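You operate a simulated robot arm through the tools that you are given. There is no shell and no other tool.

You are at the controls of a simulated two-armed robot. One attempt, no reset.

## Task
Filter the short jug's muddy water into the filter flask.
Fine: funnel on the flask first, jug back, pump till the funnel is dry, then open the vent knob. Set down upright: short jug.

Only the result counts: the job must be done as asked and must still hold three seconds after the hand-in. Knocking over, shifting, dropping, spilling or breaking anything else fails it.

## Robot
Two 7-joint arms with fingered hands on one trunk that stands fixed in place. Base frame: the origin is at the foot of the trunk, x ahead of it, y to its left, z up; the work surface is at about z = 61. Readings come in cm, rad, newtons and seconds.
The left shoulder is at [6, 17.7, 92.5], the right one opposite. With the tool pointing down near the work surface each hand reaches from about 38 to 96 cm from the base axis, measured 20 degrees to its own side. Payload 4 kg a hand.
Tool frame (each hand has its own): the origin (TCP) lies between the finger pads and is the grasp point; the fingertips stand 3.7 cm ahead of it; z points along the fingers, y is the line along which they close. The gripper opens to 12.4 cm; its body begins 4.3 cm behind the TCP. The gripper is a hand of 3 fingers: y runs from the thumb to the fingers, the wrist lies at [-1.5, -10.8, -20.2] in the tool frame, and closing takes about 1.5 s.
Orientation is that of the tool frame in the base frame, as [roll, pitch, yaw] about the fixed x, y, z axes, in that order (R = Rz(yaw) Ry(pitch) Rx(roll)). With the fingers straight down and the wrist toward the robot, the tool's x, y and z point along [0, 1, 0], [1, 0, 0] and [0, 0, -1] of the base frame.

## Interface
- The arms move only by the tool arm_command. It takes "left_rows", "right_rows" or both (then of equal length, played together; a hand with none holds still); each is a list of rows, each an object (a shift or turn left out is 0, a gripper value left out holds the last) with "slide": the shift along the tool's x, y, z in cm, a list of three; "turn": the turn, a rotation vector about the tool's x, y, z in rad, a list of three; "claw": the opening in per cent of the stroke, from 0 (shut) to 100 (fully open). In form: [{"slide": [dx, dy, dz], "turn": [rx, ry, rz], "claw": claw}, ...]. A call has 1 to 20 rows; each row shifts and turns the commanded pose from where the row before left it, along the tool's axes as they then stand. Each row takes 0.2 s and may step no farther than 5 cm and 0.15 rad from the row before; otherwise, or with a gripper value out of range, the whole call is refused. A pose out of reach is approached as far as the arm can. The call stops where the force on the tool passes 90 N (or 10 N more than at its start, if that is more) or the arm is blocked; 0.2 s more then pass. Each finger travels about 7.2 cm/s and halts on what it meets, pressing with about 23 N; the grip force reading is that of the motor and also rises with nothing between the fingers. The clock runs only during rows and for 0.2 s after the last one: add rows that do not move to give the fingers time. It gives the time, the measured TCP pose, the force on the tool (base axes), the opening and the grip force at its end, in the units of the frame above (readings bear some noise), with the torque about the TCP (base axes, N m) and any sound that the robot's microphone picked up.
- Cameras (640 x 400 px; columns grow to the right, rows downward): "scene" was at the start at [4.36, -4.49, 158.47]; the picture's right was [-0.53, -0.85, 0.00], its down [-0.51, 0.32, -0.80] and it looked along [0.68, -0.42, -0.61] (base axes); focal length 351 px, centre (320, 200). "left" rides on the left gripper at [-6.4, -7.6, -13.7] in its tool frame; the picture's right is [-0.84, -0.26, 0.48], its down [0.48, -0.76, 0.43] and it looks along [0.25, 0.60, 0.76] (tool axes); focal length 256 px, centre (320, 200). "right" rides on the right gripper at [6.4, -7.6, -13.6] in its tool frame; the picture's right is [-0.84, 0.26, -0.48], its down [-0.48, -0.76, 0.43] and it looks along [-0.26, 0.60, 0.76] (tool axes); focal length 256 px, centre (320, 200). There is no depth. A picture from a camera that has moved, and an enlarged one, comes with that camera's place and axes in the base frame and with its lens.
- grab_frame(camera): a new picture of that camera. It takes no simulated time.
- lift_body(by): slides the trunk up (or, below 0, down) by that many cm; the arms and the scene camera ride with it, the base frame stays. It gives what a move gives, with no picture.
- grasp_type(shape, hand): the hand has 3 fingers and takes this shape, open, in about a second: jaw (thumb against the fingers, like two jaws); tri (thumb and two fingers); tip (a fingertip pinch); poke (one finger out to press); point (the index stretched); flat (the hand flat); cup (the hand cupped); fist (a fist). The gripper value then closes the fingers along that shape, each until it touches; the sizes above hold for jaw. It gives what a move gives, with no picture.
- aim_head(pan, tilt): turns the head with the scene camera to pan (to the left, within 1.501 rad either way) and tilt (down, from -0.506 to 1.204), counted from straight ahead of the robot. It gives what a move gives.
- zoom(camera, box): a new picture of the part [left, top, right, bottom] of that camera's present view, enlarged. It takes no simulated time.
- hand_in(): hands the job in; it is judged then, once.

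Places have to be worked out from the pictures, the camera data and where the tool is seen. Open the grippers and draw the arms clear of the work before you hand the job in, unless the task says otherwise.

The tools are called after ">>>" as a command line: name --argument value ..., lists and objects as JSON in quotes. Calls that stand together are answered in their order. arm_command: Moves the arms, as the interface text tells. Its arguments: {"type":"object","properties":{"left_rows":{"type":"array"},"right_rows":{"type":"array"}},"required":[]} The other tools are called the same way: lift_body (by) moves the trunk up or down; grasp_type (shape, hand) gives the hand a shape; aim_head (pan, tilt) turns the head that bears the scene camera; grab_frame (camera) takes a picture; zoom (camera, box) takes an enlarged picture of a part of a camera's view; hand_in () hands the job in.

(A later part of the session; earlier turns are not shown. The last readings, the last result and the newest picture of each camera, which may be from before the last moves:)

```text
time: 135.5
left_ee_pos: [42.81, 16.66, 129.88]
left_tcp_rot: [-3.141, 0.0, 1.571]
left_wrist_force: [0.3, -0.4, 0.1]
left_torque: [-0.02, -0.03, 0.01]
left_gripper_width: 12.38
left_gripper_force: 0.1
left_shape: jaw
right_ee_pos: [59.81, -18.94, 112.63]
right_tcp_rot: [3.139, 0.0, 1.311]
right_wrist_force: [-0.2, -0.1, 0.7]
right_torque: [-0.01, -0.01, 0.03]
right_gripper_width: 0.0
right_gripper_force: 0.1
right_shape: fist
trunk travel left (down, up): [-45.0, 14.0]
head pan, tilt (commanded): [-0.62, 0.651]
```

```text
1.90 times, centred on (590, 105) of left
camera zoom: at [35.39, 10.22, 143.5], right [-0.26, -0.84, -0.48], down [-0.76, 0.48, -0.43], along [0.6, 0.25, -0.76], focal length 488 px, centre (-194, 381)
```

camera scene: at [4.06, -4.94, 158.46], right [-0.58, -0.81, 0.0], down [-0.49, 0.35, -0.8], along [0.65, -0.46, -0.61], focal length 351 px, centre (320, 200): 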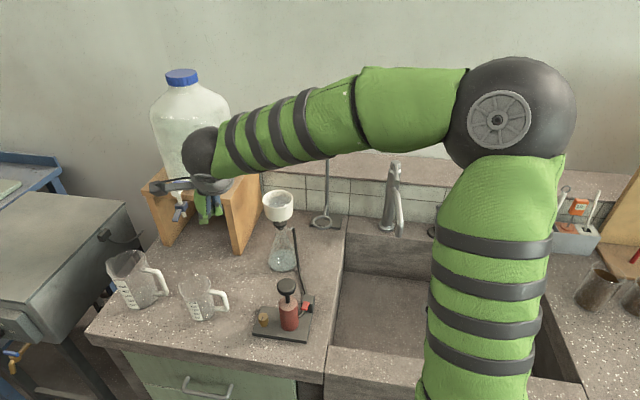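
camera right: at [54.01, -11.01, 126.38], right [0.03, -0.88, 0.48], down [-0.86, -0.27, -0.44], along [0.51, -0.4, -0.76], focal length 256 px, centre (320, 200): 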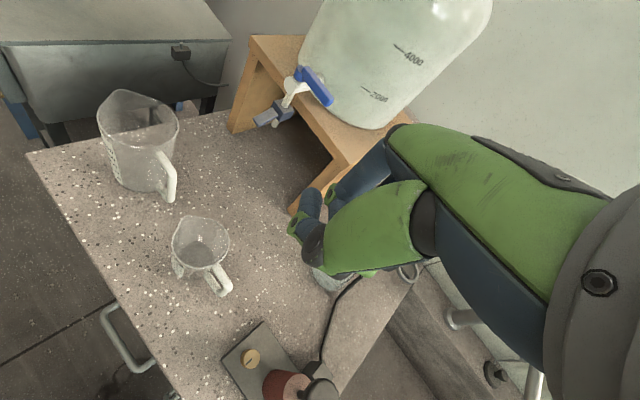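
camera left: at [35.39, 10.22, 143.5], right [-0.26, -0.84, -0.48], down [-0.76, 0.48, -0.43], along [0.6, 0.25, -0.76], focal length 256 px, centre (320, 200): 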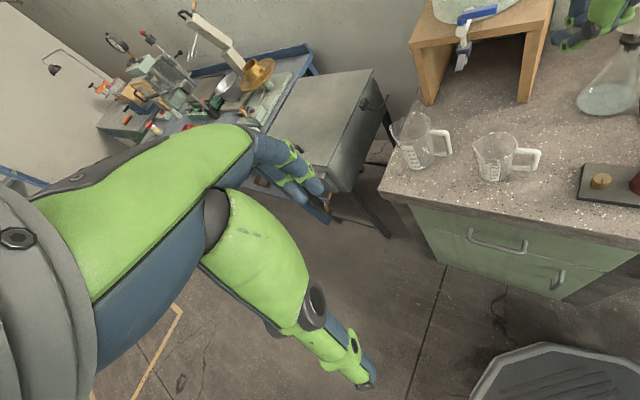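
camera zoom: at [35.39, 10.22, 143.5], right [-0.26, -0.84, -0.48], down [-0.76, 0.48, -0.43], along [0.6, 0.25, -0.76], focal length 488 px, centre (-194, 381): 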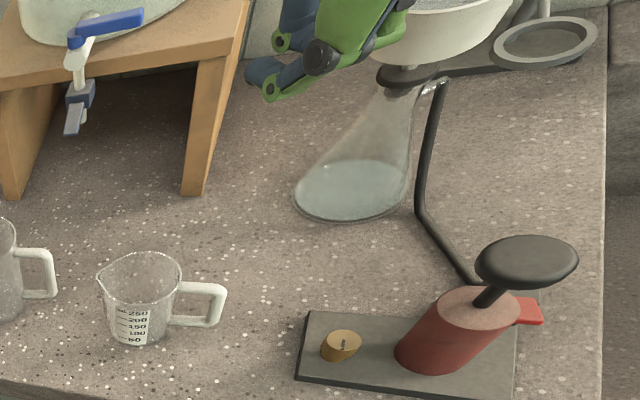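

Pump plunger top measured at (49.3,-28.2,96.5), Ø≈4 cm. I'll press with the closed fingertips (jaw shut), whose tip lies ~3.4 cm ahead of the TCP; I move above the plunger.

>>> grasp_type --hand "right" --shape "jaw"

>>> arm_command --right_rows '[{"claw": 0}, {}, {}, {}, {}, {}, {}, {"slide": [-2.9, -1.85, 1.66]}, {"slide": [-2.9, -1.85, 1.66]}, {"slide": [-2.9, -1.85, 1.66]}, {"slide": [-2.9, -1.85, 1.66]}, {}]'

>>> grab_frame --camera "right"

>>> zoom --camera "left" --box '[520, 60, 640, 210]'

>>> grab_frame --camera "scene"

```text
time: 136.4
left_ee_pos: [42.78, 16.63, 129.85]
left_tcp_rot: [3.141, 0.0, 1.572]
left_wrist_force: [-0.5, 0.0, -0.7]
left_torque: [0.03, 0.01, -0.01]
left_gripper_width: 12.36
left_gripper_force: 0.0
left_shape: jaw
right_ee_pos: [59.91, -19.09, 112.72]
right_tcp_rot: [3.14, -0.001, 1.312]
right_wrist_force: [0.5, -0.1, 0.5]
right_torque: [0.01, 0.02, -0.02]
right_gripper_width: 12.32
right_gripper_force: 0.0
right_shape: jaw
trunk travel left (down, up): [-45.0, 14.0]
head pan, tilt (commanded): [-0.62, 0.651]
```

```text
time: 139.0
left_ee_pos: [42.81, 16.77, 129.86]
left_tcp_rot: [-3.14, 0.001, 1.57]
left_wrist_force: [-0.2, -0.6, -1.0]
left_torque: [0.0, 0.03, 0.02]
left_gripper_width: 12.39
left_gripper_force: 0.1
left_shape: jaw
right_ee_pos: [49.63, -28.18, 106.03]
right_tcp_rot: [3.141, -0.001, 1.312]
right_wrist_force: [-0.6, -0.8, 0.2]
right_torque: [-0.02, 0.0, -0.01]
right_gripper_width: 0.02
right_gripper_force: 22.6
right_shape: jaw
trunk travel left (down, up): [-45.0, 14.0]
head pan, tilt (commanded): [-0.62, 0.651]
```

```text
taken
camera right: at [43.84, -20.18, 119.82], right [0.03, -0.87, 0.48], down [-0.86, -0.27, -0.44], along [0.51, -0.4, -0.76], focal length 256 px, centre (320, 200)
```

right: 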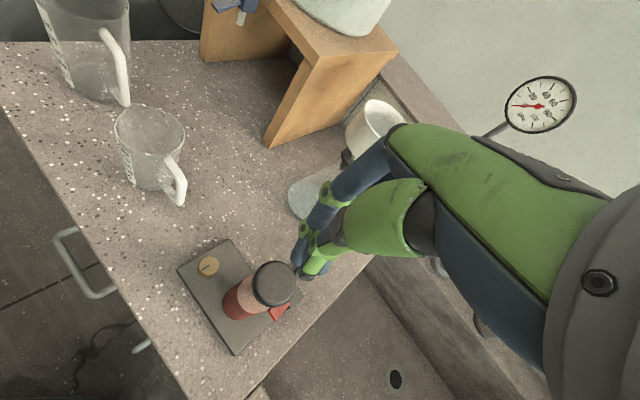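

```text
2.67 times, centred on (580, 135) of left
camera zoom: at [35.41, 10.24, 143.49], right [-0.26, -0.84, -0.48], down [-0.76, 0.48, -0.43], along [0.6, 0.25, -0.76], focal length 683 px, centre (-373, 373)
```

zoom: 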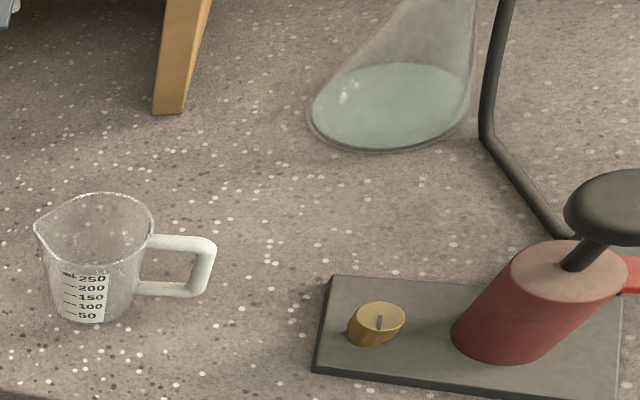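

```text
taken
camera scene: at [4.08, -4.92, 158.46], right [-0.58, -0.81, 0.0], down [-0.49, 0.35, -0.8], along [0.65, -0.46, -0.61], focal length 351 px, centre (320, 200)
```

scene: 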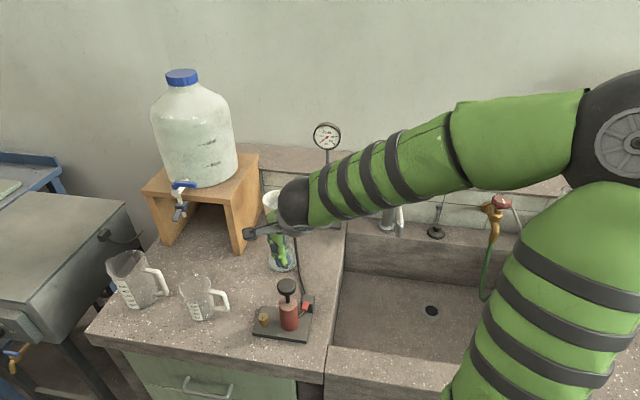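

The fingertips are aligned with the plunger (0.3 cm off). Let me check the gauge and funnel state before pumping.

>>> zoom --camera "scene" --box '[300, 110, 355, 150]'

>>> zoom --camera "right" --box '[250, 70, 420, 240]'

>>> zoom --camera "right" --box '[490, 60, 590, 140]'

```text
10.00 times, centred on (328, 130) of scene
camera zoom: at [4.08, -4.92, 158.46], right [-0.58, -0.81, 0.0], down [-0.49, 0.35, -0.8], along [0.65, -0.46, -0.61], focal length 3509 px, centre (245, 900)
```

zoom: 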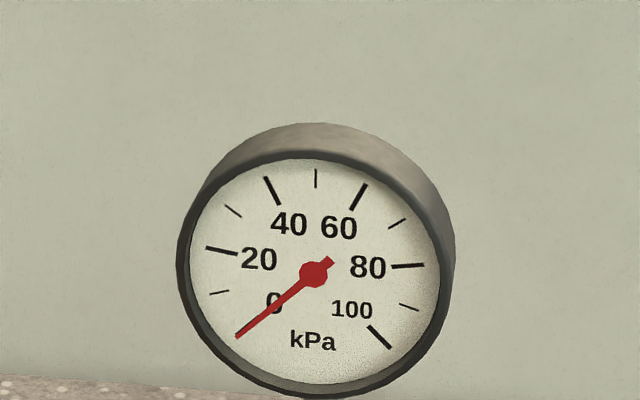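

```text
2.35 times, centred on (335, 155) of right
camera zoom: at [43.84, -20.18, 119.82], right [0.03, -0.87, 0.48], down [-0.86, -0.27, -0.44], along [0.51, -0.4, -0.76], focal length 602 px, centre (285, 306)
```

zoom: 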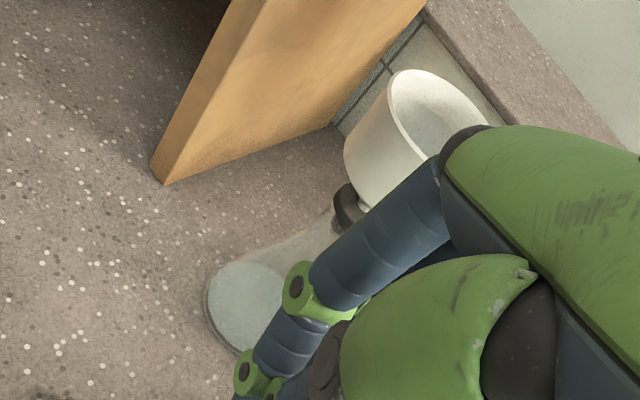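

```text
5.00 times, centred on (540, 100) of right
camera zoom: at [43.84, -20.18, 119.82], right [0.03, -0.87, 0.48], down [-0.86, -0.27, -0.44], along [0.51, -0.4, -0.76], focal length 1280 px, centre (-780, 700)
```

zoom: 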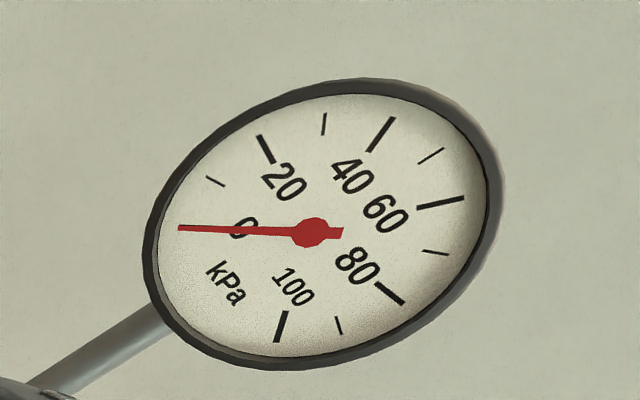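

Gauge reads 0. I lower onto the plunger and find contact.

>>> arm_command --right_rows '[{"slide": [0.28, 0, 1.6]}, {"slide": [0, 0, 1.7]}, {"slide": [0, 0, 1.7]}, {"slide": [0, 0, 0.5]}, {"slide": [0, 0, 0.5]}, {}]'

>>> zoom --camera "scene" --box '[230, 220, 350, 350]'

>>> zoom --camera "right" --box '[220, 200, 380, 340]'

```text
time: 140.4
left_ee_pos: [42.83, 16.57, 129.81]
left_tcp_rot: [3.141, 0.001, 1.571]
left_wrist_force: [0.8, -0.3, -0.2]
left_torque: [0.0, 0.04, -0.01]
left_gripper_width: 12.39
left_gripper_force: 0.0
left_shape: jaw
right_ee_pos: [49.77, -28.06, 99.95]
right_tcp_rot: [3.139, 0.001, 1.313]
right_wrist_force: [-0.2, 1.0, 0.4]
right_torque: [-0.01, 0.03, -0.01]
right_gripper_width: 0.0
right_gripper_force: 22.8
right_shape: jaw
trunk travel left (down, up): [-45.0, 14.0]
head pan, tilt (commanded): [-0.62, 0.651]
```

```text
3.08 times, centred on (290, 285) of scene
camera zoom: at [4.06, -4.94, 158.46], right [-0.58, -0.81, 0.0], down [-0.49, 0.35, -0.8], along [0.65, -0.46, -0.61], focal length 1080 px, centre (412, -62)
```

zoom: 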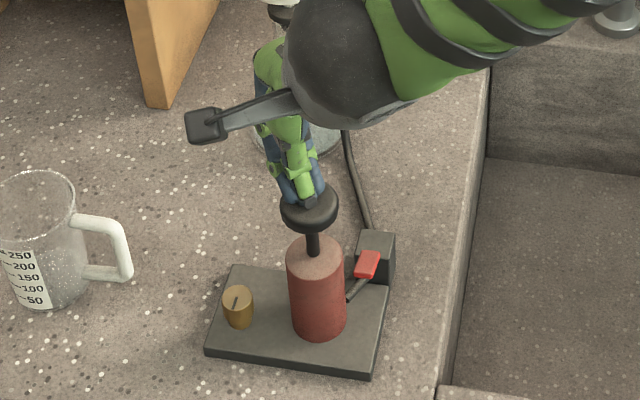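

```text
2.86 times, centred on (300, 270) of right
camera zoom: at [44.01, -20.09, 113.68], right [0.03, -0.88, 0.48], down [-0.86, -0.27, -0.44], along [0.51, -0.4, -0.76], focal length 731 px, centre (377, 0)
```

zoom: 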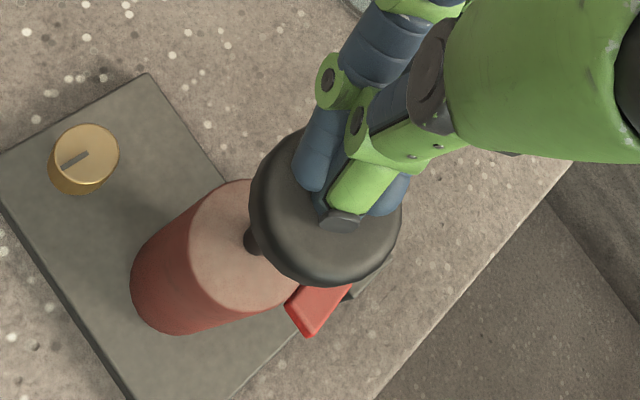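

Fingertips are centred on the plunger, about to touch. I press down 2.5 cm.

>>> arm_command --right_rows '[{"slide": [0, 0, 0.5]}, {"slide": [0, 0, 0.5]}, {"slide": [0, 0, 0.5]}, {"slide": [0, 0, 0.5]}, {"slide": [0, 0, 0.5]}]'

>>> zoom --camera "scene" --box '[230, 220, 350, 350]'

>>> zoom --camera "scene" --box '[300, 110, 355, 150]'

```text
time: 141.6
left_ee_pos: [42.89, 16.59, 129.81]
left_tcp_rot: [3.141, 0.002, 1.57]
left_wrist_force: [-0.1, -0.4, -0.1]
left_torque: [0.0, 0.02, -0.01]
left_gripper_width: 12.39
left_gripper_force: 0.1
left_shape: jaw
right_ee_pos: [49.7, -28.05, 97.48]
right_tcp_rot: [3.141, -0.001, 1.31]
right_wrist_force: [-0.6, -1.8, 4.3]
right_torque: [-0.05, 0.02, 0.01]
right_gripper_width: 0.0
right_gripper_force: 22.7
right_shape: jaw
trunk travel left (down, up): [-45.0, 14.0]
head pan, tilt (commanded): [-0.62, 0.651]
```

```text
3.08 times, centred on (290, 285) of scene
camera zoom: at [4.04, -4.94, 158.47], right [-0.58, -0.81, 0.0], down [-0.49, 0.35, -0.8], along [0.65, -0.46, -0.61], focal length 1080 px, centre (412, -62)
```

zoom: 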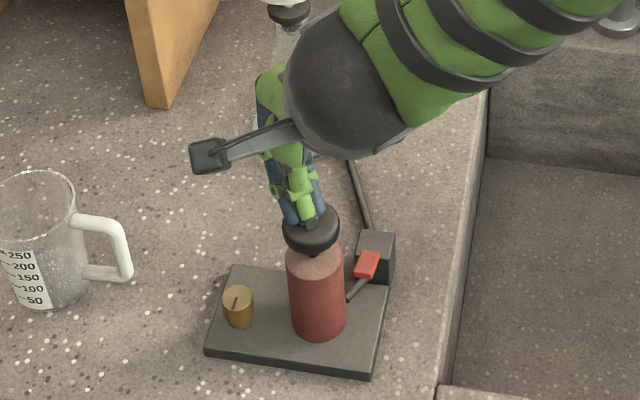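

```text
10.00 times, centred on (328, 130) of scene
camera zoom: at [4.04, -4.94, 158.47], right [-0.58, -0.81, 0.0], down [-0.49, 0.35, -0.8], along [0.65, -0.46, -0.61], focal length 3509 px, centre (245, 900)
```

zoom: 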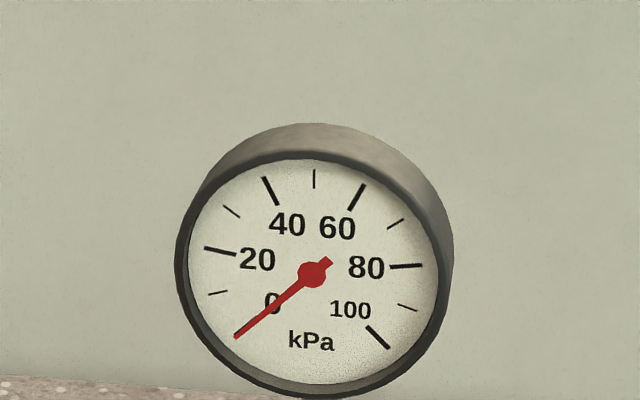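

The plunger goes down with ~4 N. I push the rest of the stroke, then release to see whether it springs back.

>>> arm_command --right_rows '[{"slide": [0, 0, 0.4]}, {"slide": [0, 0, 0.4]}, {"slide": [0, 0, 0.4]}, {}]'

>>> zoom --camera "scene" --box '[230, 220, 350, 350]'

>>> arm_command --right_rows '[{"slide": [0, 0, -1.0]}, {"slide": [0, 0, -1.0]}, {"slide": [0, 0, -1.0]}, {"slide": [0, 0, -1.0]}, {}]'

>>> zoom --camera "scene" --box '[230, 220, 350, 350]'

>>> zoom --camera "scene" --box '[300, 110, 355, 150]'

```text
time: 142.6
left_ee_pos: [42.94, 16.57, 129.74]
left_tcp_rot: [-3.141, 0.0, 1.57]
left_wrist_force: [0.3, 0.1, -0.6]
left_torque: [-0.01, 0.0, -0.02]
left_gripper_width: 12.34
left_gripper_force: 0.0
left_shape: jaw
right_ee_pos: [49.78, -28.11, 96.35]
right_tcp_rot: [3.138, 0.001, 1.31]
right_wrist_force: [1.7, -4.3, 14.5]
right_torque: [-0.12, -0.07, 0.04]
right_gripper_width: 0.0
right_gripper_force: 23.6
right_shape: jaw
trunk travel left (down, up): [-45.0, 14.0]
head pan, tilt (commanded): [-0.62, 0.651]
```

```text
3.08 times, centred on (290, 285) of scene
camera zoom: at [4.0, -4.94, 158.48], right [-0.58, -0.81, 0.0], down [-0.49, 0.35, -0.8], along [0.65, -0.46, -0.61], focal length 1080 px, centre (412, -62)
```

zoom: 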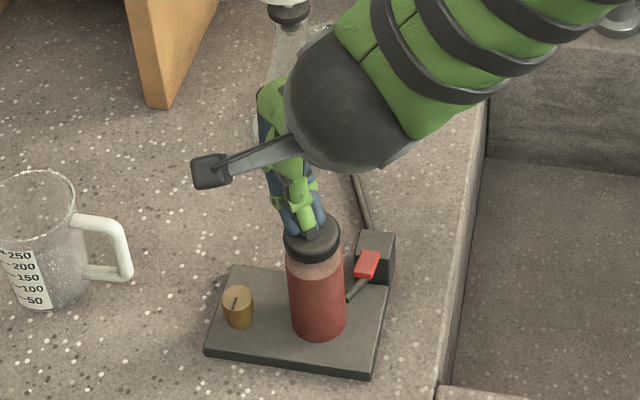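

```text
time: 143.8
left_ee_pos: [42.95, 16.75, 129.9]
left_tcp_rot: [3.141, -0.001, 1.572]
left_wrist_force: [0.4, 0.4, -0.6]
left_torque: [-0.02, 0.01, 0.0]
left_gripper_width: 12.38
left_gripper_force: 0.1
left_shape: jaw
right_ee_pos: [49.86, -28.17, 100.44]
right_tcp_rot: [3.139, 0.0, 1.313]
right_wrist_force: [-0.1, 0.0, -0.6]
right_torque: [0.0, 0.01, 0.0]
right_gripper_width: 0.0
right_gripper_force: 23.0
right_shape: jaw
trunk travel left (down, up): [-45.0, 14.0]
head pan, tilt (commanded): [-0.62, 0.651]
```

```text
3.08 times, centred on (290, 285) of scene
camera zoom: at [4.07, -4.94, 158.46], right [-0.58, -0.81, 0.0], down [-0.49, 0.35, -0.8], along [0.65, -0.46, -0.61], focal length 1080 px, centre (412, -62)
```

zoom: 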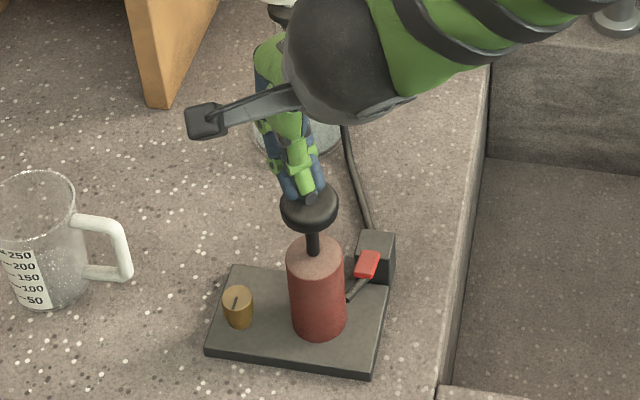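

```text
10.00 times, centred on (328, 130) of scene
camera zoom: at [4.07, -4.94, 158.46], right [-0.58, -0.81, 0.0], down [-0.49, 0.35, -0.8], along [0.65, -0.46, -0.61], focal length 3509 px, centre (245, 900)
```

zoom: 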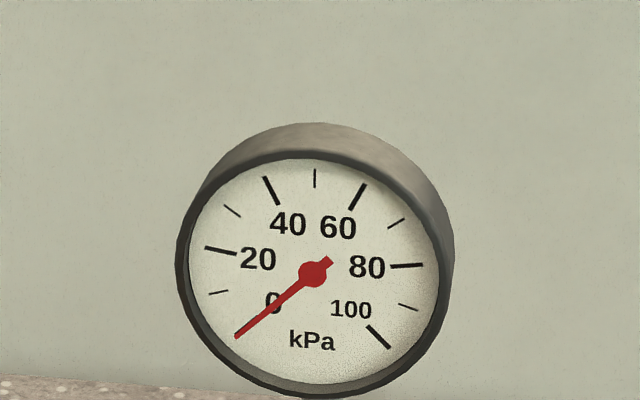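

The plunger is spring-loaded; one stroke left the gauge at 0. I do several quicker full strokes and watch the gauge.

>>> arm_command --right_rows '[{"slide": [0, 0, 1.4]}, {"slide": [0, 0, 1.4]}, {"slide": [0, 0, 1.3]}, {"slide": [0, 0, -2.05]}, {"slide": [0, 0, -2.05]}, {"slide": [0, 0, 1.4]}, {"slide": [0, 0, 1.4]}, {"slide": [0, 0, 1.3]}, {"slide": [0, 0, -2.05]}, {"slide": [0, 0, -2.05]}, {"slide": [0, 0, 1.4]}, {"slide": [0, 0, 1.4]}, {"slide": [0, 0, 1.3]}, {"slide": [0, 0, -2.05]}, {"slide": [0, 0, -2.05]}, {"slide": [0, 0, 1.4]}, {"slide": [0, 0, 1.4]}, {"slide": [0, 0, 1.3]}, {"slide": [0, 0, -2.05]}, {"slide": [0, 0, -2.05]}]'

>>> zoom --camera "scene" --box '[300, 110, 355, 150]'

>>> zoom --camera "scene" --box '[230, 180, 350, 350]'

>>> zoom --camera "right" --box '[220, 60, 440, 300]'

```text
time: 148.0
left_ee_pos: [42.82, 16.57, 129.81]
left_tcp_rot: [-3.141, 0.002, 1.571]
left_wrist_force: [0.2, -0.5, -0.6]
left_torque: [-0.02, -0.02, 0.01]
left_gripper_width: 12.37
left_gripper_force: 0.0
left_shape: jaw
right_ee_pos: [49.67, -28.08, 100.46]
right_tcp_rot: [3.141, 0.001, 1.312]
right_wrist_force: [-1.1, 0.1, 0.0]
right_torque: [0.04, 0.0, 0.03]
right_gripper_width: 0.01
right_gripper_force: 23.4
right_shape: jaw
trunk travel left (down, up): [-45.0, 14.0]
head pan, tilt (commanded): [-0.62, 0.651]
```

```text
10.00 times, centred on (328, 130) of scene
camera zoom: at [4.03, -4.94, 158.45], right [-0.58, -0.81, 0.0], down [-0.49, 0.35, -0.8], along [0.65, -0.46, -0.61], focal length 3509 px, centre (245, 900)
```

zoom: 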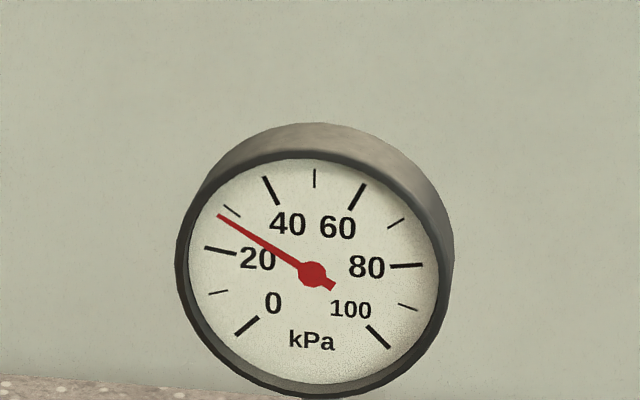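

```text
2.35 times, centred on (290, 265) of scene
camera zoom: at [4.03, -4.94, 158.45], right [-0.58, -0.81, 0.0], down [-0.49, 0.35, -0.8], along [0.65, -0.46, -0.61], focal length 826 px, centre (391, 47)
```

zoom: 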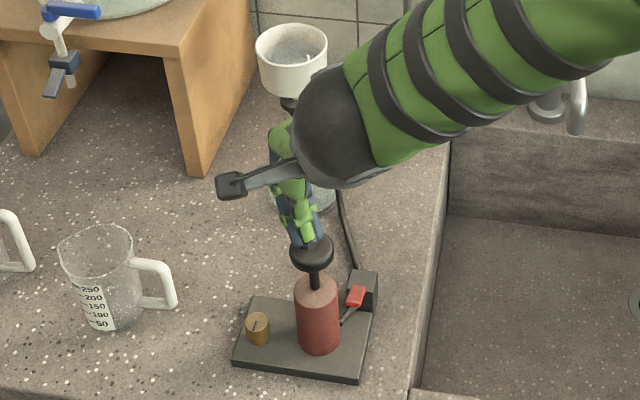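

```text
1.67 times, centred on (330, 180) of right
camera zoom: at [43.99, -20.04, 114.15], right [0.03, -0.88, 0.48], down [-0.86, -0.27, -0.44], along [0.51, -0.4, -0.76], focal length 427 px, centre (303, 233)
```

zoom: 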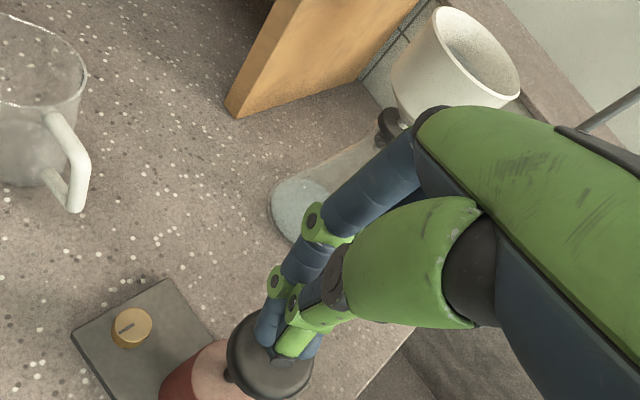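

Vacuum works: ~27 kPa after four strokes. I continue pumping.

>>> arm_command --right_rows '[{"slide": [0, 0, 1.4]}, {"slide": [0, 0, 1.4]}, {"slide": [0, 0, 1.3]}, {"slide": [0, 0, -2.05]}, {"slide": [0, 0, -2.05]}, {"slide": [0, 0, 1.4]}, {"slide": [0, 0, 1.4]}, {"slide": [0, 0, 1.3]}, {"slide": [0, 0, -2.05]}, {"slide": [0, 0, -2.05]}, {"slide": [0, 0, 1.4]}, {"slide": [0, 0, 1.4]}, {"slide": [0, 0, 1.3]}, {"slide": [0, 0, -2.05]}, {"slide": [0, 0, -2.05]}, {"slide": [0, 0, 1.4]}, {"slide": [0, 0, 1.4]}, {"slide": [0, 0, 1.3]}, {"slide": [0, 0, -2.05]}, {"slide": [0, 0, -2.05]}]'

>>> zoom --camera "scene" --box '[300, 110, 355, 150]'

>>> zoom --camera "scene" --box '[250, 180, 310, 230]'

>>> zoom --camera "right" --box '[320, 60, 440, 140]'

```text
time: 152.2
left_ee_pos: [42.88, 16.67, 129.83]
left_tcp_rot: [3.141, 0.0, 1.571]
left_wrist_force: [-0.7, 0.1, -0.3]
left_torque: [-0.01, -0.01, 0.01]
left_gripper_width: 12.37
left_gripper_force: 0.1
left_shape: jaw
right_ee_pos: [49.7, -27.99, 100.4]
right_tcp_rot: [3.14, 0.0, 1.312]
right_wrist_force: [-0.1, -0.1, 0.2]
right_torque: [-0.02, 0.0, 0.0]
right_gripper_width: 0.0
right_gripper_force: 22.9
right_shape: jaw
trunk travel left (down, up): [-45.0, 14.0]
head pan, tilt (commanded): [-0.62, 0.651]
```

```text
10.00 times, centred on (328, 130) of scene
camera zoom: at [4.03, -4.93, 158.45], right [-0.58, -0.81, 0.0], down [-0.49, 0.35, -0.8], along [0.65, -0.46, -0.61], focal length 3509 px, centre (245, 900)
```

zoom: 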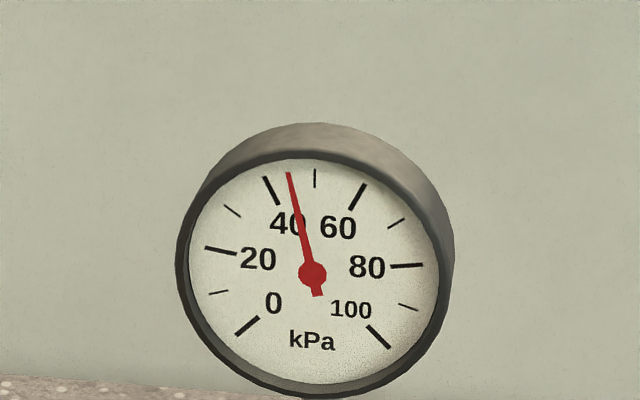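

```text
8.00 times, centred on (280, 205) of scene
camera zoom: at [4.03, -4.93, 158.45], right [-0.58, -0.81, 0.0], down [-0.49, 0.35, -0.8], along [0.65, -0.46, -0.61], focal length 2807 px, centre (640, 160)
```

zoom: 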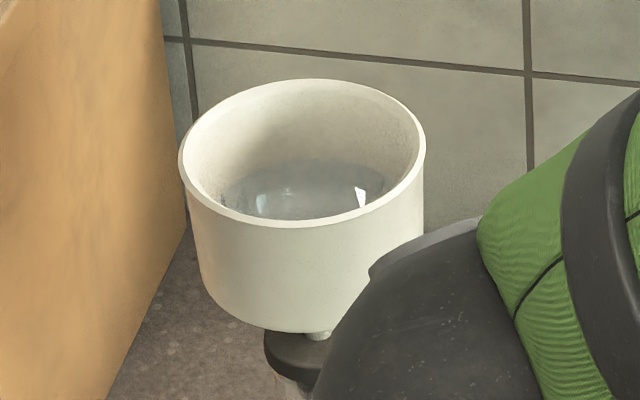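

```text
5.00 times, centred on (380, 100) of right
camera zoom: at [43.91, -20.05, 114.02], right [0.03, -0.87, 0.48], down [-0.86, -0.27, -0.43], along [0.51, -0.4, -0.76], focal length 1280 px, centre (20, 700)
```

zoom: 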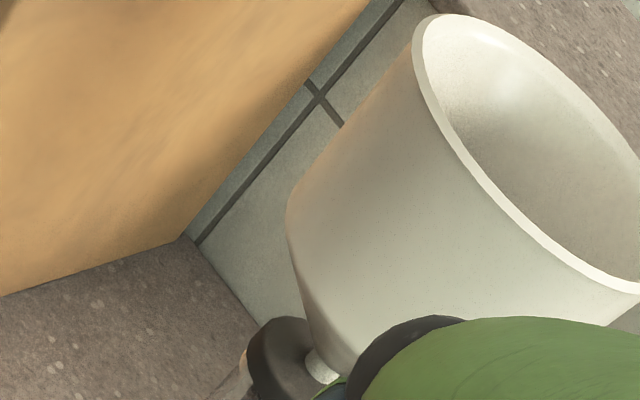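

Now ~43 kPa and the funnel level is dropping. Another batch.

>>> arm_command --right_rows '[{"slide": [0, 0, 1.4]}, {"slide": [0, 0, 1.4]}, {"slide": [0, 0, 1.3]}, {"slide": [0, 0, -2.05]}, {"slide": [0, 0, -2.05]}, {"slide": [0, 0, 1.4]}, {"slide": [0, 0, 1.4]}, {"slide": [0, 0, 1.3]}, {"slide": [0, 0, -2.05]}, {"slide": [0, 0, -2.05]}, {"slide": [0, 0, 1.4]}, {"slide": [0, 0, 1.4]}, {"slide": [0, 0, 1.3]}, {"slide": [0, 0, -2.05]}, {"slide": [0, 0, -2.05]}, {}, {}, {}, {}, {}]'

>>> zoom --camera "scene" --box '[300, 110, 355, 150]'

>>> zoom --camera "scene" --box '[250, 180, 310, 230]'

```text
time: 156.4
left_ee_pos: [42.93, 16.62, 129.89]
left_tcp_rot: [3.141, 0.0, 1.571]
left_wrist_force: [0.0, -0.4, 0.1]
left_torque: [-0.03, 0.02, -0.01]
left_gripper_width: 12.4
left_gripper_force: 0.0
left_shape: jaw
right_ee_pos: [50.0, -27.85, 100.4]
right_tcp_rot: [3.139, 0.001, 1.311]
right_wrist_force: [0.2, -0.4, -0.4]
right_torque: [-0.04, 0.02, 0.0]
right_gripper_width: 0.0
right_gripper_force: 23.1
right_shape: jaw
trunk travel left (down, up): [-45.0, 14.0]
head pan, tilt (commanded): [-0.62, 0.651]
```

```text
10.00 times, centred on (328, 130) of scene
camera zoom: at [4.06, -4.94, 158.46], right [-0.58, -0.81, 0.0], down [-0.49, 0.35, -0.8], along [0.65, -0.46, -0.61], focal length 3509 px, centre (245, 900)
```

zoom: 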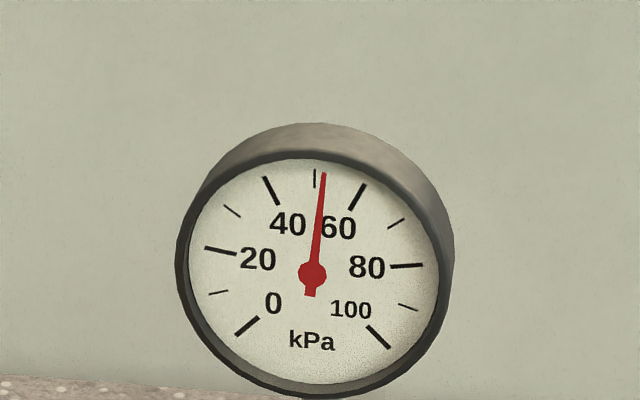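

```text
8.00 times, centred on (280, 205) of scene
camera zoom: at [4.06, -4.94, 158.46], right [-0.58, -0.81, 0.0], down [-0.49, 0.35, -0.8], along [0.65, -0.46, -0.61], focal length 2807 px, centre (640, 160)
```

zoom: 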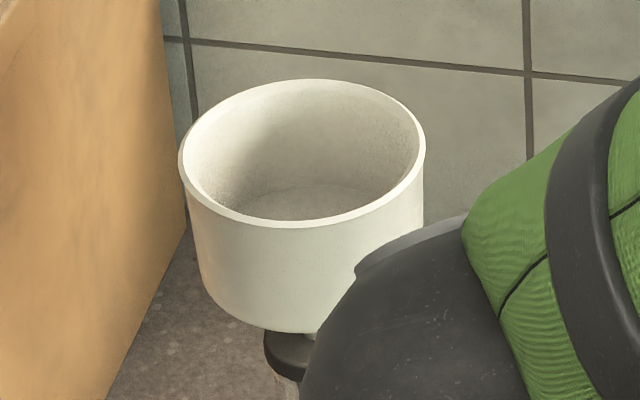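

The funnel looks dry and the gauge reads ~53 kPa. I raise the hand and double-check funnel, flask and the vent knob from close up.

>>> arm_command --right_rows '[{"slide": [0, 0, -2.0]}, {"slide": [0, -1.0, -2.5]}, {"slide": [0, -1.5, -2.5]}, {"slide": [0, -1.5, -2.5]}, {"slide": [0, -1.5, -2.5]}, {"slide": [0, -1.5, -2.0]}, {}]'

>>> zoom --camera "scene" --box '[240, 180, 320, 290]'

>>> grab_frame --camera "right"

>>> zoom --camera "scene" --box '[300, 110, 355, 150]'

```text
time: 158.0
left_ee_pos: [42.83, 16.74, 129.88]
left_tcp_rot: [-3.141, 0.0, 1.571]
left_wrist_force: [0.8, -0.3, -0.1]
left_torque: [0.0, 0.01, -0.01]
left_gripper_width: 12.37
left_gripper_force: 0.0
left_shape: jaw
right_ee_pos: [43.12, -25.99, 114.21]
right_tcp_rot: [3.14, -0.001, 1.312]
right_wrist_force: [-0.5, 0.1, 0.3]
right_torque: [0.02, -0.02, 0.04]
right_gripper_width: 0.0
right_gripper_force: 22.6
right_shape: jaw
trunk travel left (down, up): [-45.0, 14.0]
head pan, tilt (commanded): [-0.62, 0.651]
```

```text
3.64 times, centred on (280, 235) of scene
camera zoom: at [4.08, -4.93, 158.46], right [-0.58, -0.81, 0.0], down [-0.49, 0.35, -0.8], along [0.65, -0.46, -0.61], focal length 1276 px, centre (466, 73)
```

zoom: 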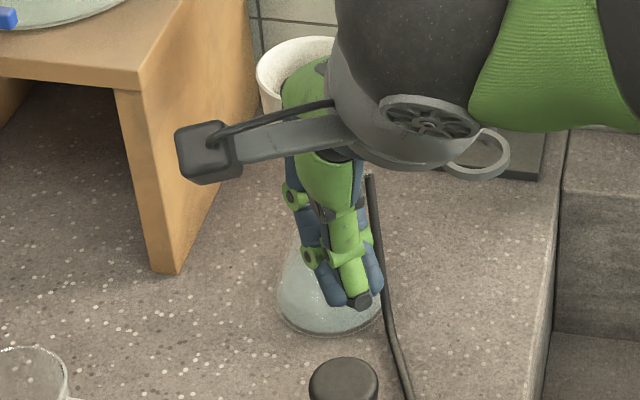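

```text
taken
camera right: at [37.41, -18.07, 127.89], right [0.03, -0.87, 0.48], down [-0.86, -0.27, -0.44], along [0.51, -0.4, -0.76], focal length 256 px, centre (320, 200)
```

right: 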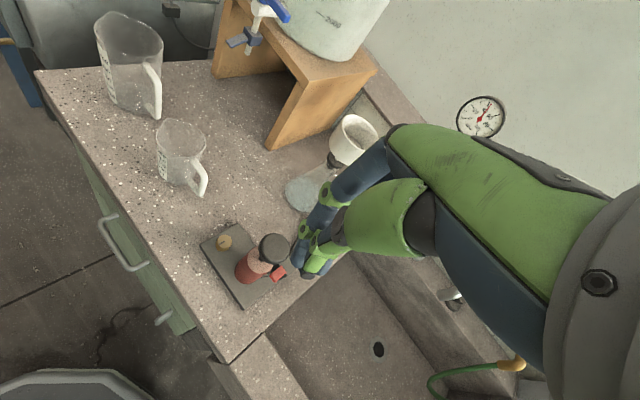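

```text
10.00 times, centred on (328, 130) of scene
camera zoom: at [4.08, -4.93, 158.46], right [-0.58, -0.81, 0.0], down [-0.49, 0.35, -0.8], along [0.65, -0.46, -0.61], focal length 3509 px, centre (245, 900)
```

zoom: 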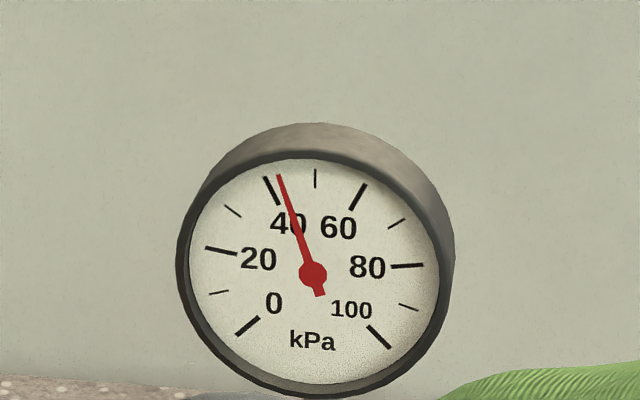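

>>> zoom --camera "right" --box '[270, 100, 400, 220]'

>>> zoom --camera "right" --box '[190, 210, 310, 320]'

>>> zoom --camera "right" --box '[140, 100, 230, 210]'

>>> zoom --camera "left" --box '[560, 140, 640, 220]'

```text
3.33 times, centred on (335, 160) of right
camera zoom: at [37.41, -18.07, 127.89], right [0.03, -0.87, 0.48], down [-0.86, -0.27, -0.44], along [0.51, -0.4, -0.76], focal length 853 px, centre (270, 333)
```

zoom: 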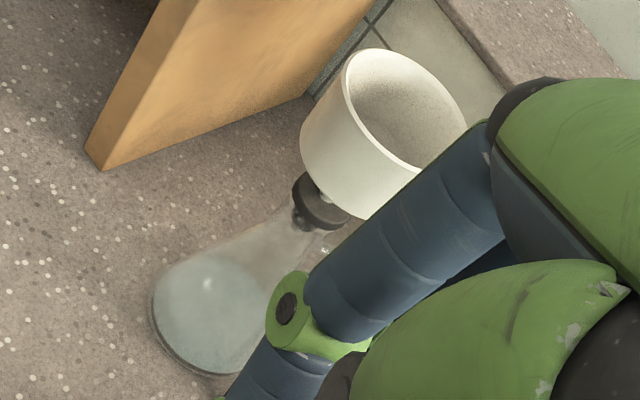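

```text
3.64 times, centred on (250, 265) of right
camera zoom: at [37.41, -18.07, 127.89], right [0.03, -0.87, 0.48], down [-0.86, -0.27, -0.44], along [0.51, -0.4, -0.76], focal length 931 px, centre (574, -36)
```

zoom: 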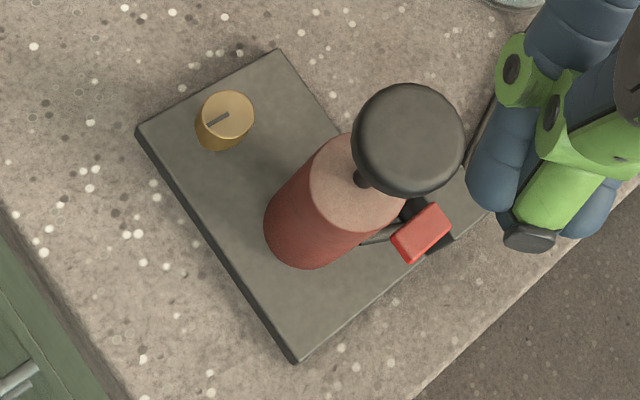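

```text
3.64 times, centred on (185, 155) of right
camera zoom: at [37.41, -18.07, 127.89], right [0.03, -0.87, 0.48], down [-0.86, -0.27, -0.44], along [0.51, -0.4, -0.76], focal length 931 px, centre (811, 364)
```

zoom: 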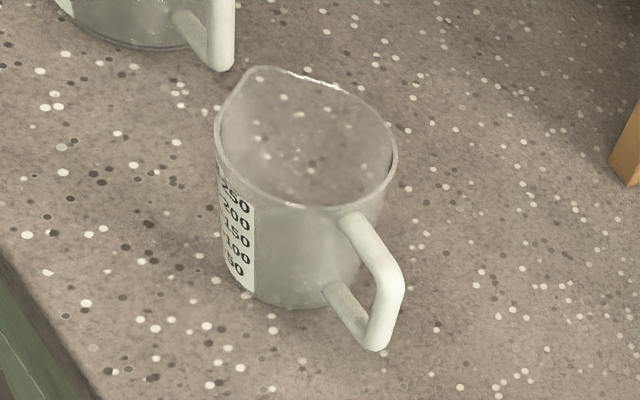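

```text
5.00 times, centred on (600, 180) of left
camera zoom: at [35.4, 10.23, 143.5], right [-0.26, -0.84, -0.48], down [-0.76, 0.48, -0.43], along [0.6, 0.25, -0.76], focal length 1280 px, centre (-1080, 300)
```

zoom: 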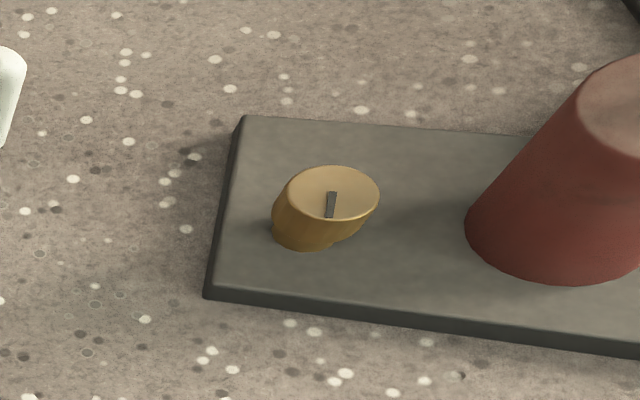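

Funnel is dry, flask holds the filtrate, jug is empty. The vent knob is the brass one at (52.9,-23.25, top z≈85), pointer now toward azimuth ~136°. I prepare the right hand: partly open, turned and leaned slightly away from the pump.

>>> arm_command --right_rows '[{"claw": 42, "turn": [0, 0, 0.123]}, {"turn": [0, 0, 0.123]}, {"turn": [0, 0, 0.123]}, {"turn": [0, 0, 0.123]}, {"turn": [0, 0, 0.123]}, {"turn": [0, -0.1, 0]}, {"turn": [0, -0.1, 0]}, {}]'

>>> grab_frame --camera "right"

>>> grab_frame --camera "scene"

```text
time: 159.8
left_ee_pos: [42.81, 16.62, 129.82]
left_tcp_rot: [-3.141, 0.0, 1.57]
left_wrist_force: [-0.1, 0.4, 0.0]
left_torque: [0.02, -0.01, 0.01]
left_gripper_width: 12.38
left_gripper_force: 0.1
left_shape: jaw
right_ee_pos: [42.93, -26.12, 114.38]
right_tcp_rot: [3.141, 0.2, 0.695]
right_wrist_force: [-0.5, 0.1, 0.2]
right_torque: [0.0, 0.0, -0.03]
right_gripper_width: 5.15
right_gripper_force: 0.0
right_shape: jaw
trunk travel left (down, up): [-45.0, 14.0]
head pan, tilt (commanded): [-0.62, 0.651]
```

```text
taken
camera right: at [44.85, -14.78, 126.48], right [-0.39, -0.66, 0.64], down [-0.92, 0.22, -0.33], along [0.08, -0.72, -0.69], focal length 256 px, centre (320, 200)
```

right: 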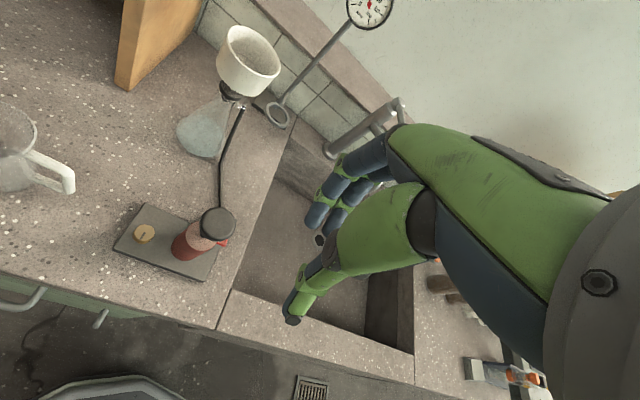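

```text
taken
camera scene: at [4.04, -4.95, 158.47], right [-0.58, -0.81, 0.0], down [-0.49, 0.35, -0.8], along [0.65, -0.46, -0.61], focal length 351 px, centre (320, 200)
```

scene: 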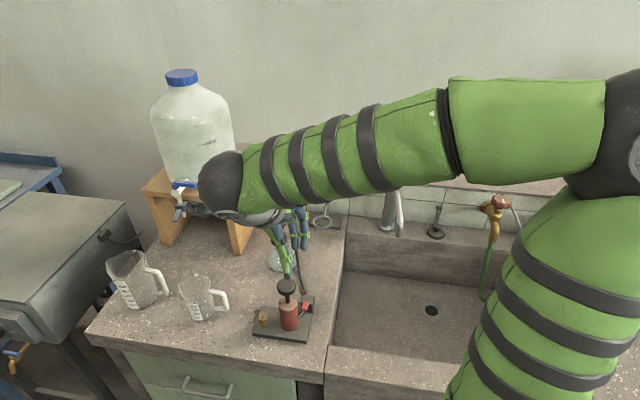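

Now I move to hover above the vent knob and look.

>>> arm_command --right_rows '[{"slide": [2.524, 0.908, 2.406]}, {"slide": [2.524, 0.908, 2.406]}, {"slide": [2.524, 0.908, 2.406]}, {"slide": [2.524, 0.908, 2.406]}, {"slide": [2.524, 0.908, 2.406]}, {}, {}]'

>>> grab_frame --camera "right"

>>> zoom --camera "left" --box '[520, 80, 640, 220]'

>>> zoom --camera "scene" --box '[220, 220, 340, 350]'

```text
time: 161.4
left_ee_pos: [42.86, 16.76, 129.79]
left_tcp_rot: [3.141, -0.001, 1.572]
left_wrist_force: [0.0, 0.3, 0.5]
left_torque: [0.0, 0.0, 0.02]
left_gripper_width: 12.37
left_gripper_force: 0.1
left_shape: jaw
right_ee_pos: [53.83, -23.43, 100.17]
right_tcp_rot: [3.141, 0.198, 0.697]
right_wrist_force: [1.1, 0.1, -0.3]
right_torque: [-0.02, 0.01, -0.02]
right_gripper_width: 5.19
right_gripper_force: 0.0
right_shape: jaw
trunk travel left (down, up): [-45.0, 14.0]
head pan, tilt (commanded): [-0.62, 0.651]
```

```text
taken
camera right: at [55.68, -12.06, 112.3], right [-0.39, -0.66, 0.64], down [-0.92, 0.22, -0.33], along [0.08, -0.72, -0.69], focal length 256 px, centre (320, 200)
```

right: 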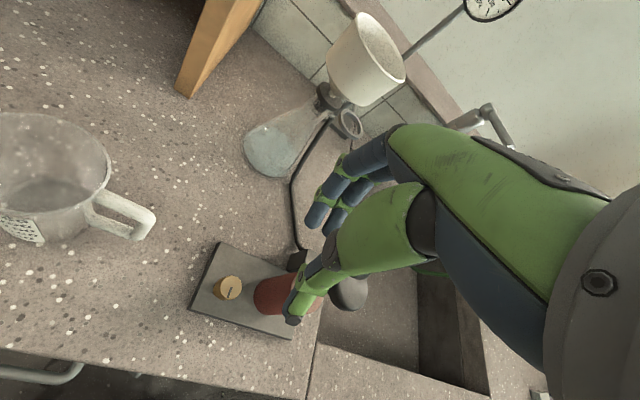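

```text
2.86 times, centred on (580, 150) of left
camera zoom: at [35.39, 10.23, 143.5], right [-0.26, -0.84, -0.48], down [-0.76, 0.48, -0.43], along [0.6, 0.25, -0.76], focal length 731 px, centre (-423, 343)
```

zoom: 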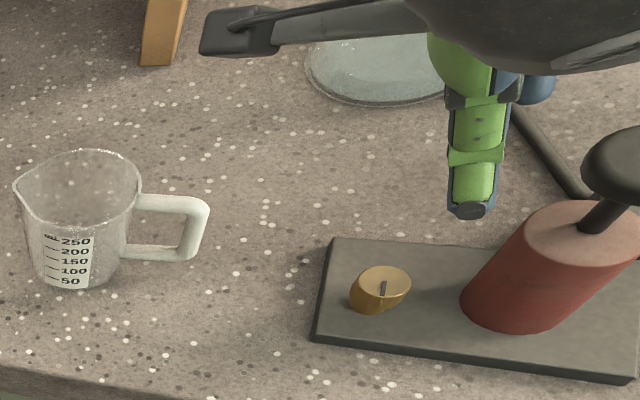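

```text
3.08 times, centred on (280, 285) of scene
camera zoom: at [4.07, -4.94, 158.46], right [-0.58, -0.81, 0.0], down [-0.49, 0.35, -0.8], along [0.65, -0.46, -0.61], focal length 1080 px, centre (443, -62)
```

zoom: 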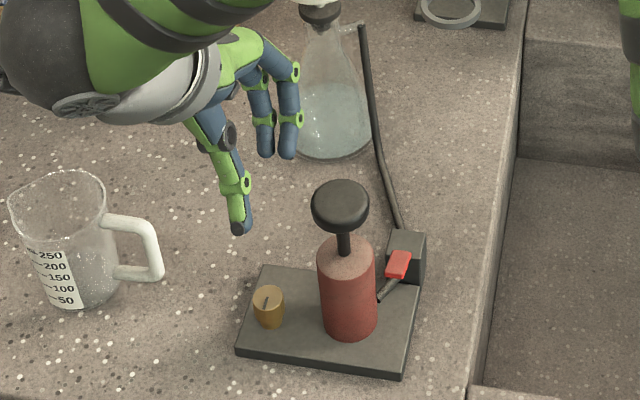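

>>> zoom --camera "right" --box '[180, 230, 310, 340]'

```text
3.64 times, centred on (245, 285) of right
camera zoom: at [55.68, -12.06, 112.3], right [-0.39, -0.66, 0.64], down [-0.92, 0.22, -0.33], along [0.08, -0.72, -0.69], focal length 931 px, centre (593, -109)
```

zoom: 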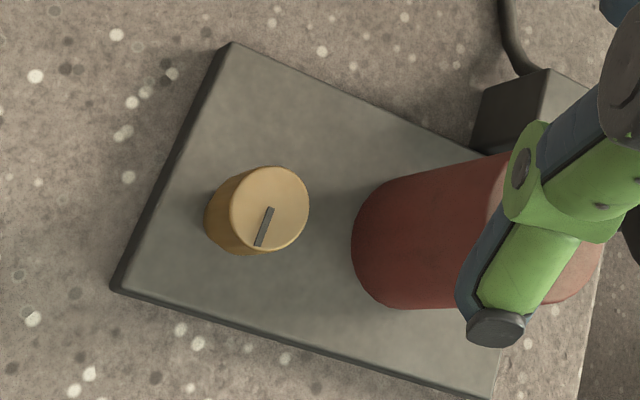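

I correct by about +0.75 in y and descend 10 cm toward the knob, then recheck alignment.

>>> arm_command --right_rows '[{"slide": [0.495, -0.113, 1.94]}, {"slide": [0.495, -0.113, 1.94]}, {"slide": [0.495, -0.113, 1.94]}, {"slide": [0.495, -0.113, 1.94]}, {"slide": [0.495, -0.113, 1.94]}, {}, {}]'

>>> grab_frame --camera "right"

>>> zoom --camera "left" --box '[540, 110, 640, 220]'

>>> zoom --camera "scene" --box '[220, 240, 320, 350]'

```text
time: 163.0
left_ee_pos: [42.96, 16.8, 129.74]
left_tcp_rot: [-3.141, 0.0, 1.57]
left_wrist_force: [-0.3, 0.2, 0.5]
left_torque: [-0.02, 0.01, 0.04]
left_gripper_width: 12.36
left_gripper_force: 0.0
left_shape: jaw
right_ee_pos: [53.51, -22.56, 89.96]
right_tcp_rot: [3.139, 0.2, 0.695]
right_wrist_force: [0.7, -0.1, 0.9]
right_torque: [-0.02, 0.0, -0.03]
right_gripper_width: 5.18
right_gripper_force: 0.2
right_shape: jaw
trunk travel left (down, up): [-45.0, 14.0]
head pan, tilt (commanded): [-0.62, 0.651]
```

```text
taken
camera right: at [55.43, -11.19, 102.14], right [-0.39, -0.66, 0.64], down [-0.92, 0.22, -0.33], along [0.08, -0.72, -0.69], focal length 256 px, centre (320, 200)
```

right: 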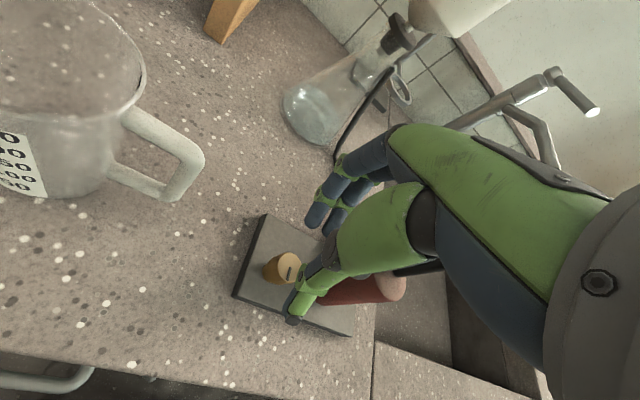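

```text
3.64 times, centred on (590, 165) of left
camera zoom: at [35.39, 10.23, 143.5], right [-0.26, -0.84, -0.48], down [-0.76, 0.48, -0.43], along [0.6, 0.25, -0.76], focal length 931 px, centre (-662, 327)
```

zoom: 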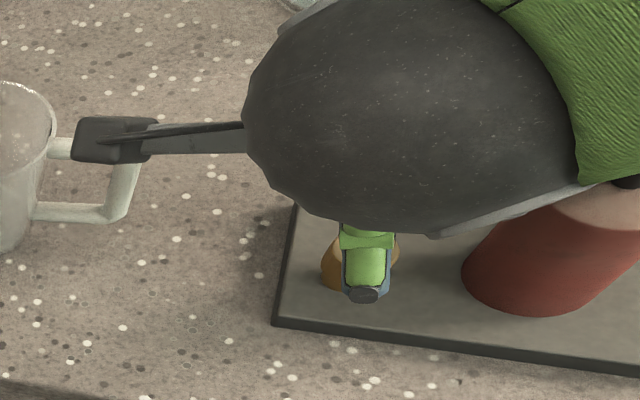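

```text
3.64 times, centred on (270, 295) of scene
camera zoom: at [4.06, -4.94, 158.46], right [-0.58, -0.81, 0.0], down [-0.49, 0.35, -0.8], along [0.65, -0.46, -0.61], focal length 1276 px, centre (502, -146)
```

zoom: 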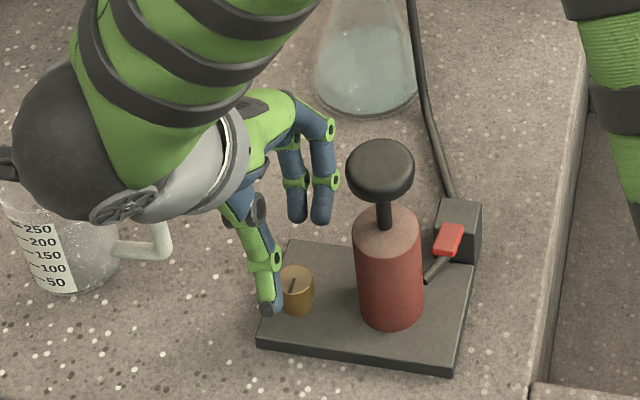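

>>> zoom --camera "right" --box '[230, 170, 360, 350]'

>>> zoom --camera "scene" --box '[270, 260, 330, 340]'

```text
2.22 times, centred on (295, 260) of right
camera zoom: at [55.43, -11.19, 102.14], right [-0.39, -0.66, 0.64], down [-0.92, 0.22, -0.33], along [0.08, -0.72, -0.69], focal length 569 px, centre (376, 67)
```

zoom: 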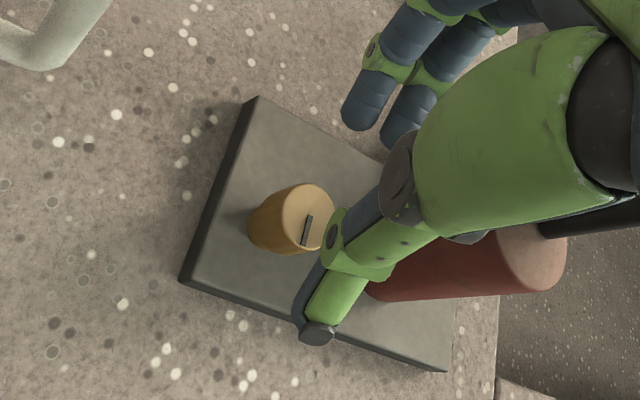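

```text
5.00 times, centred on (300, 300) of scene
camera zoom: at [4.06, -4.94, 158.46], right [-0.58, -0.81, 0.0], down [-0.49, 0.35, -0.8], along [0.65, -0.46, -0.61], focal length 1755 px, centre (420, -300)
```

zoom: 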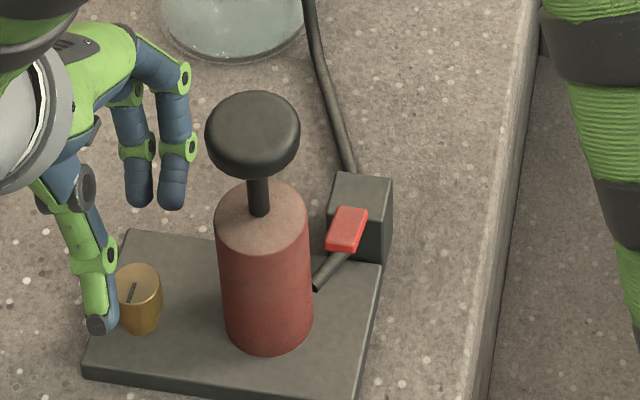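

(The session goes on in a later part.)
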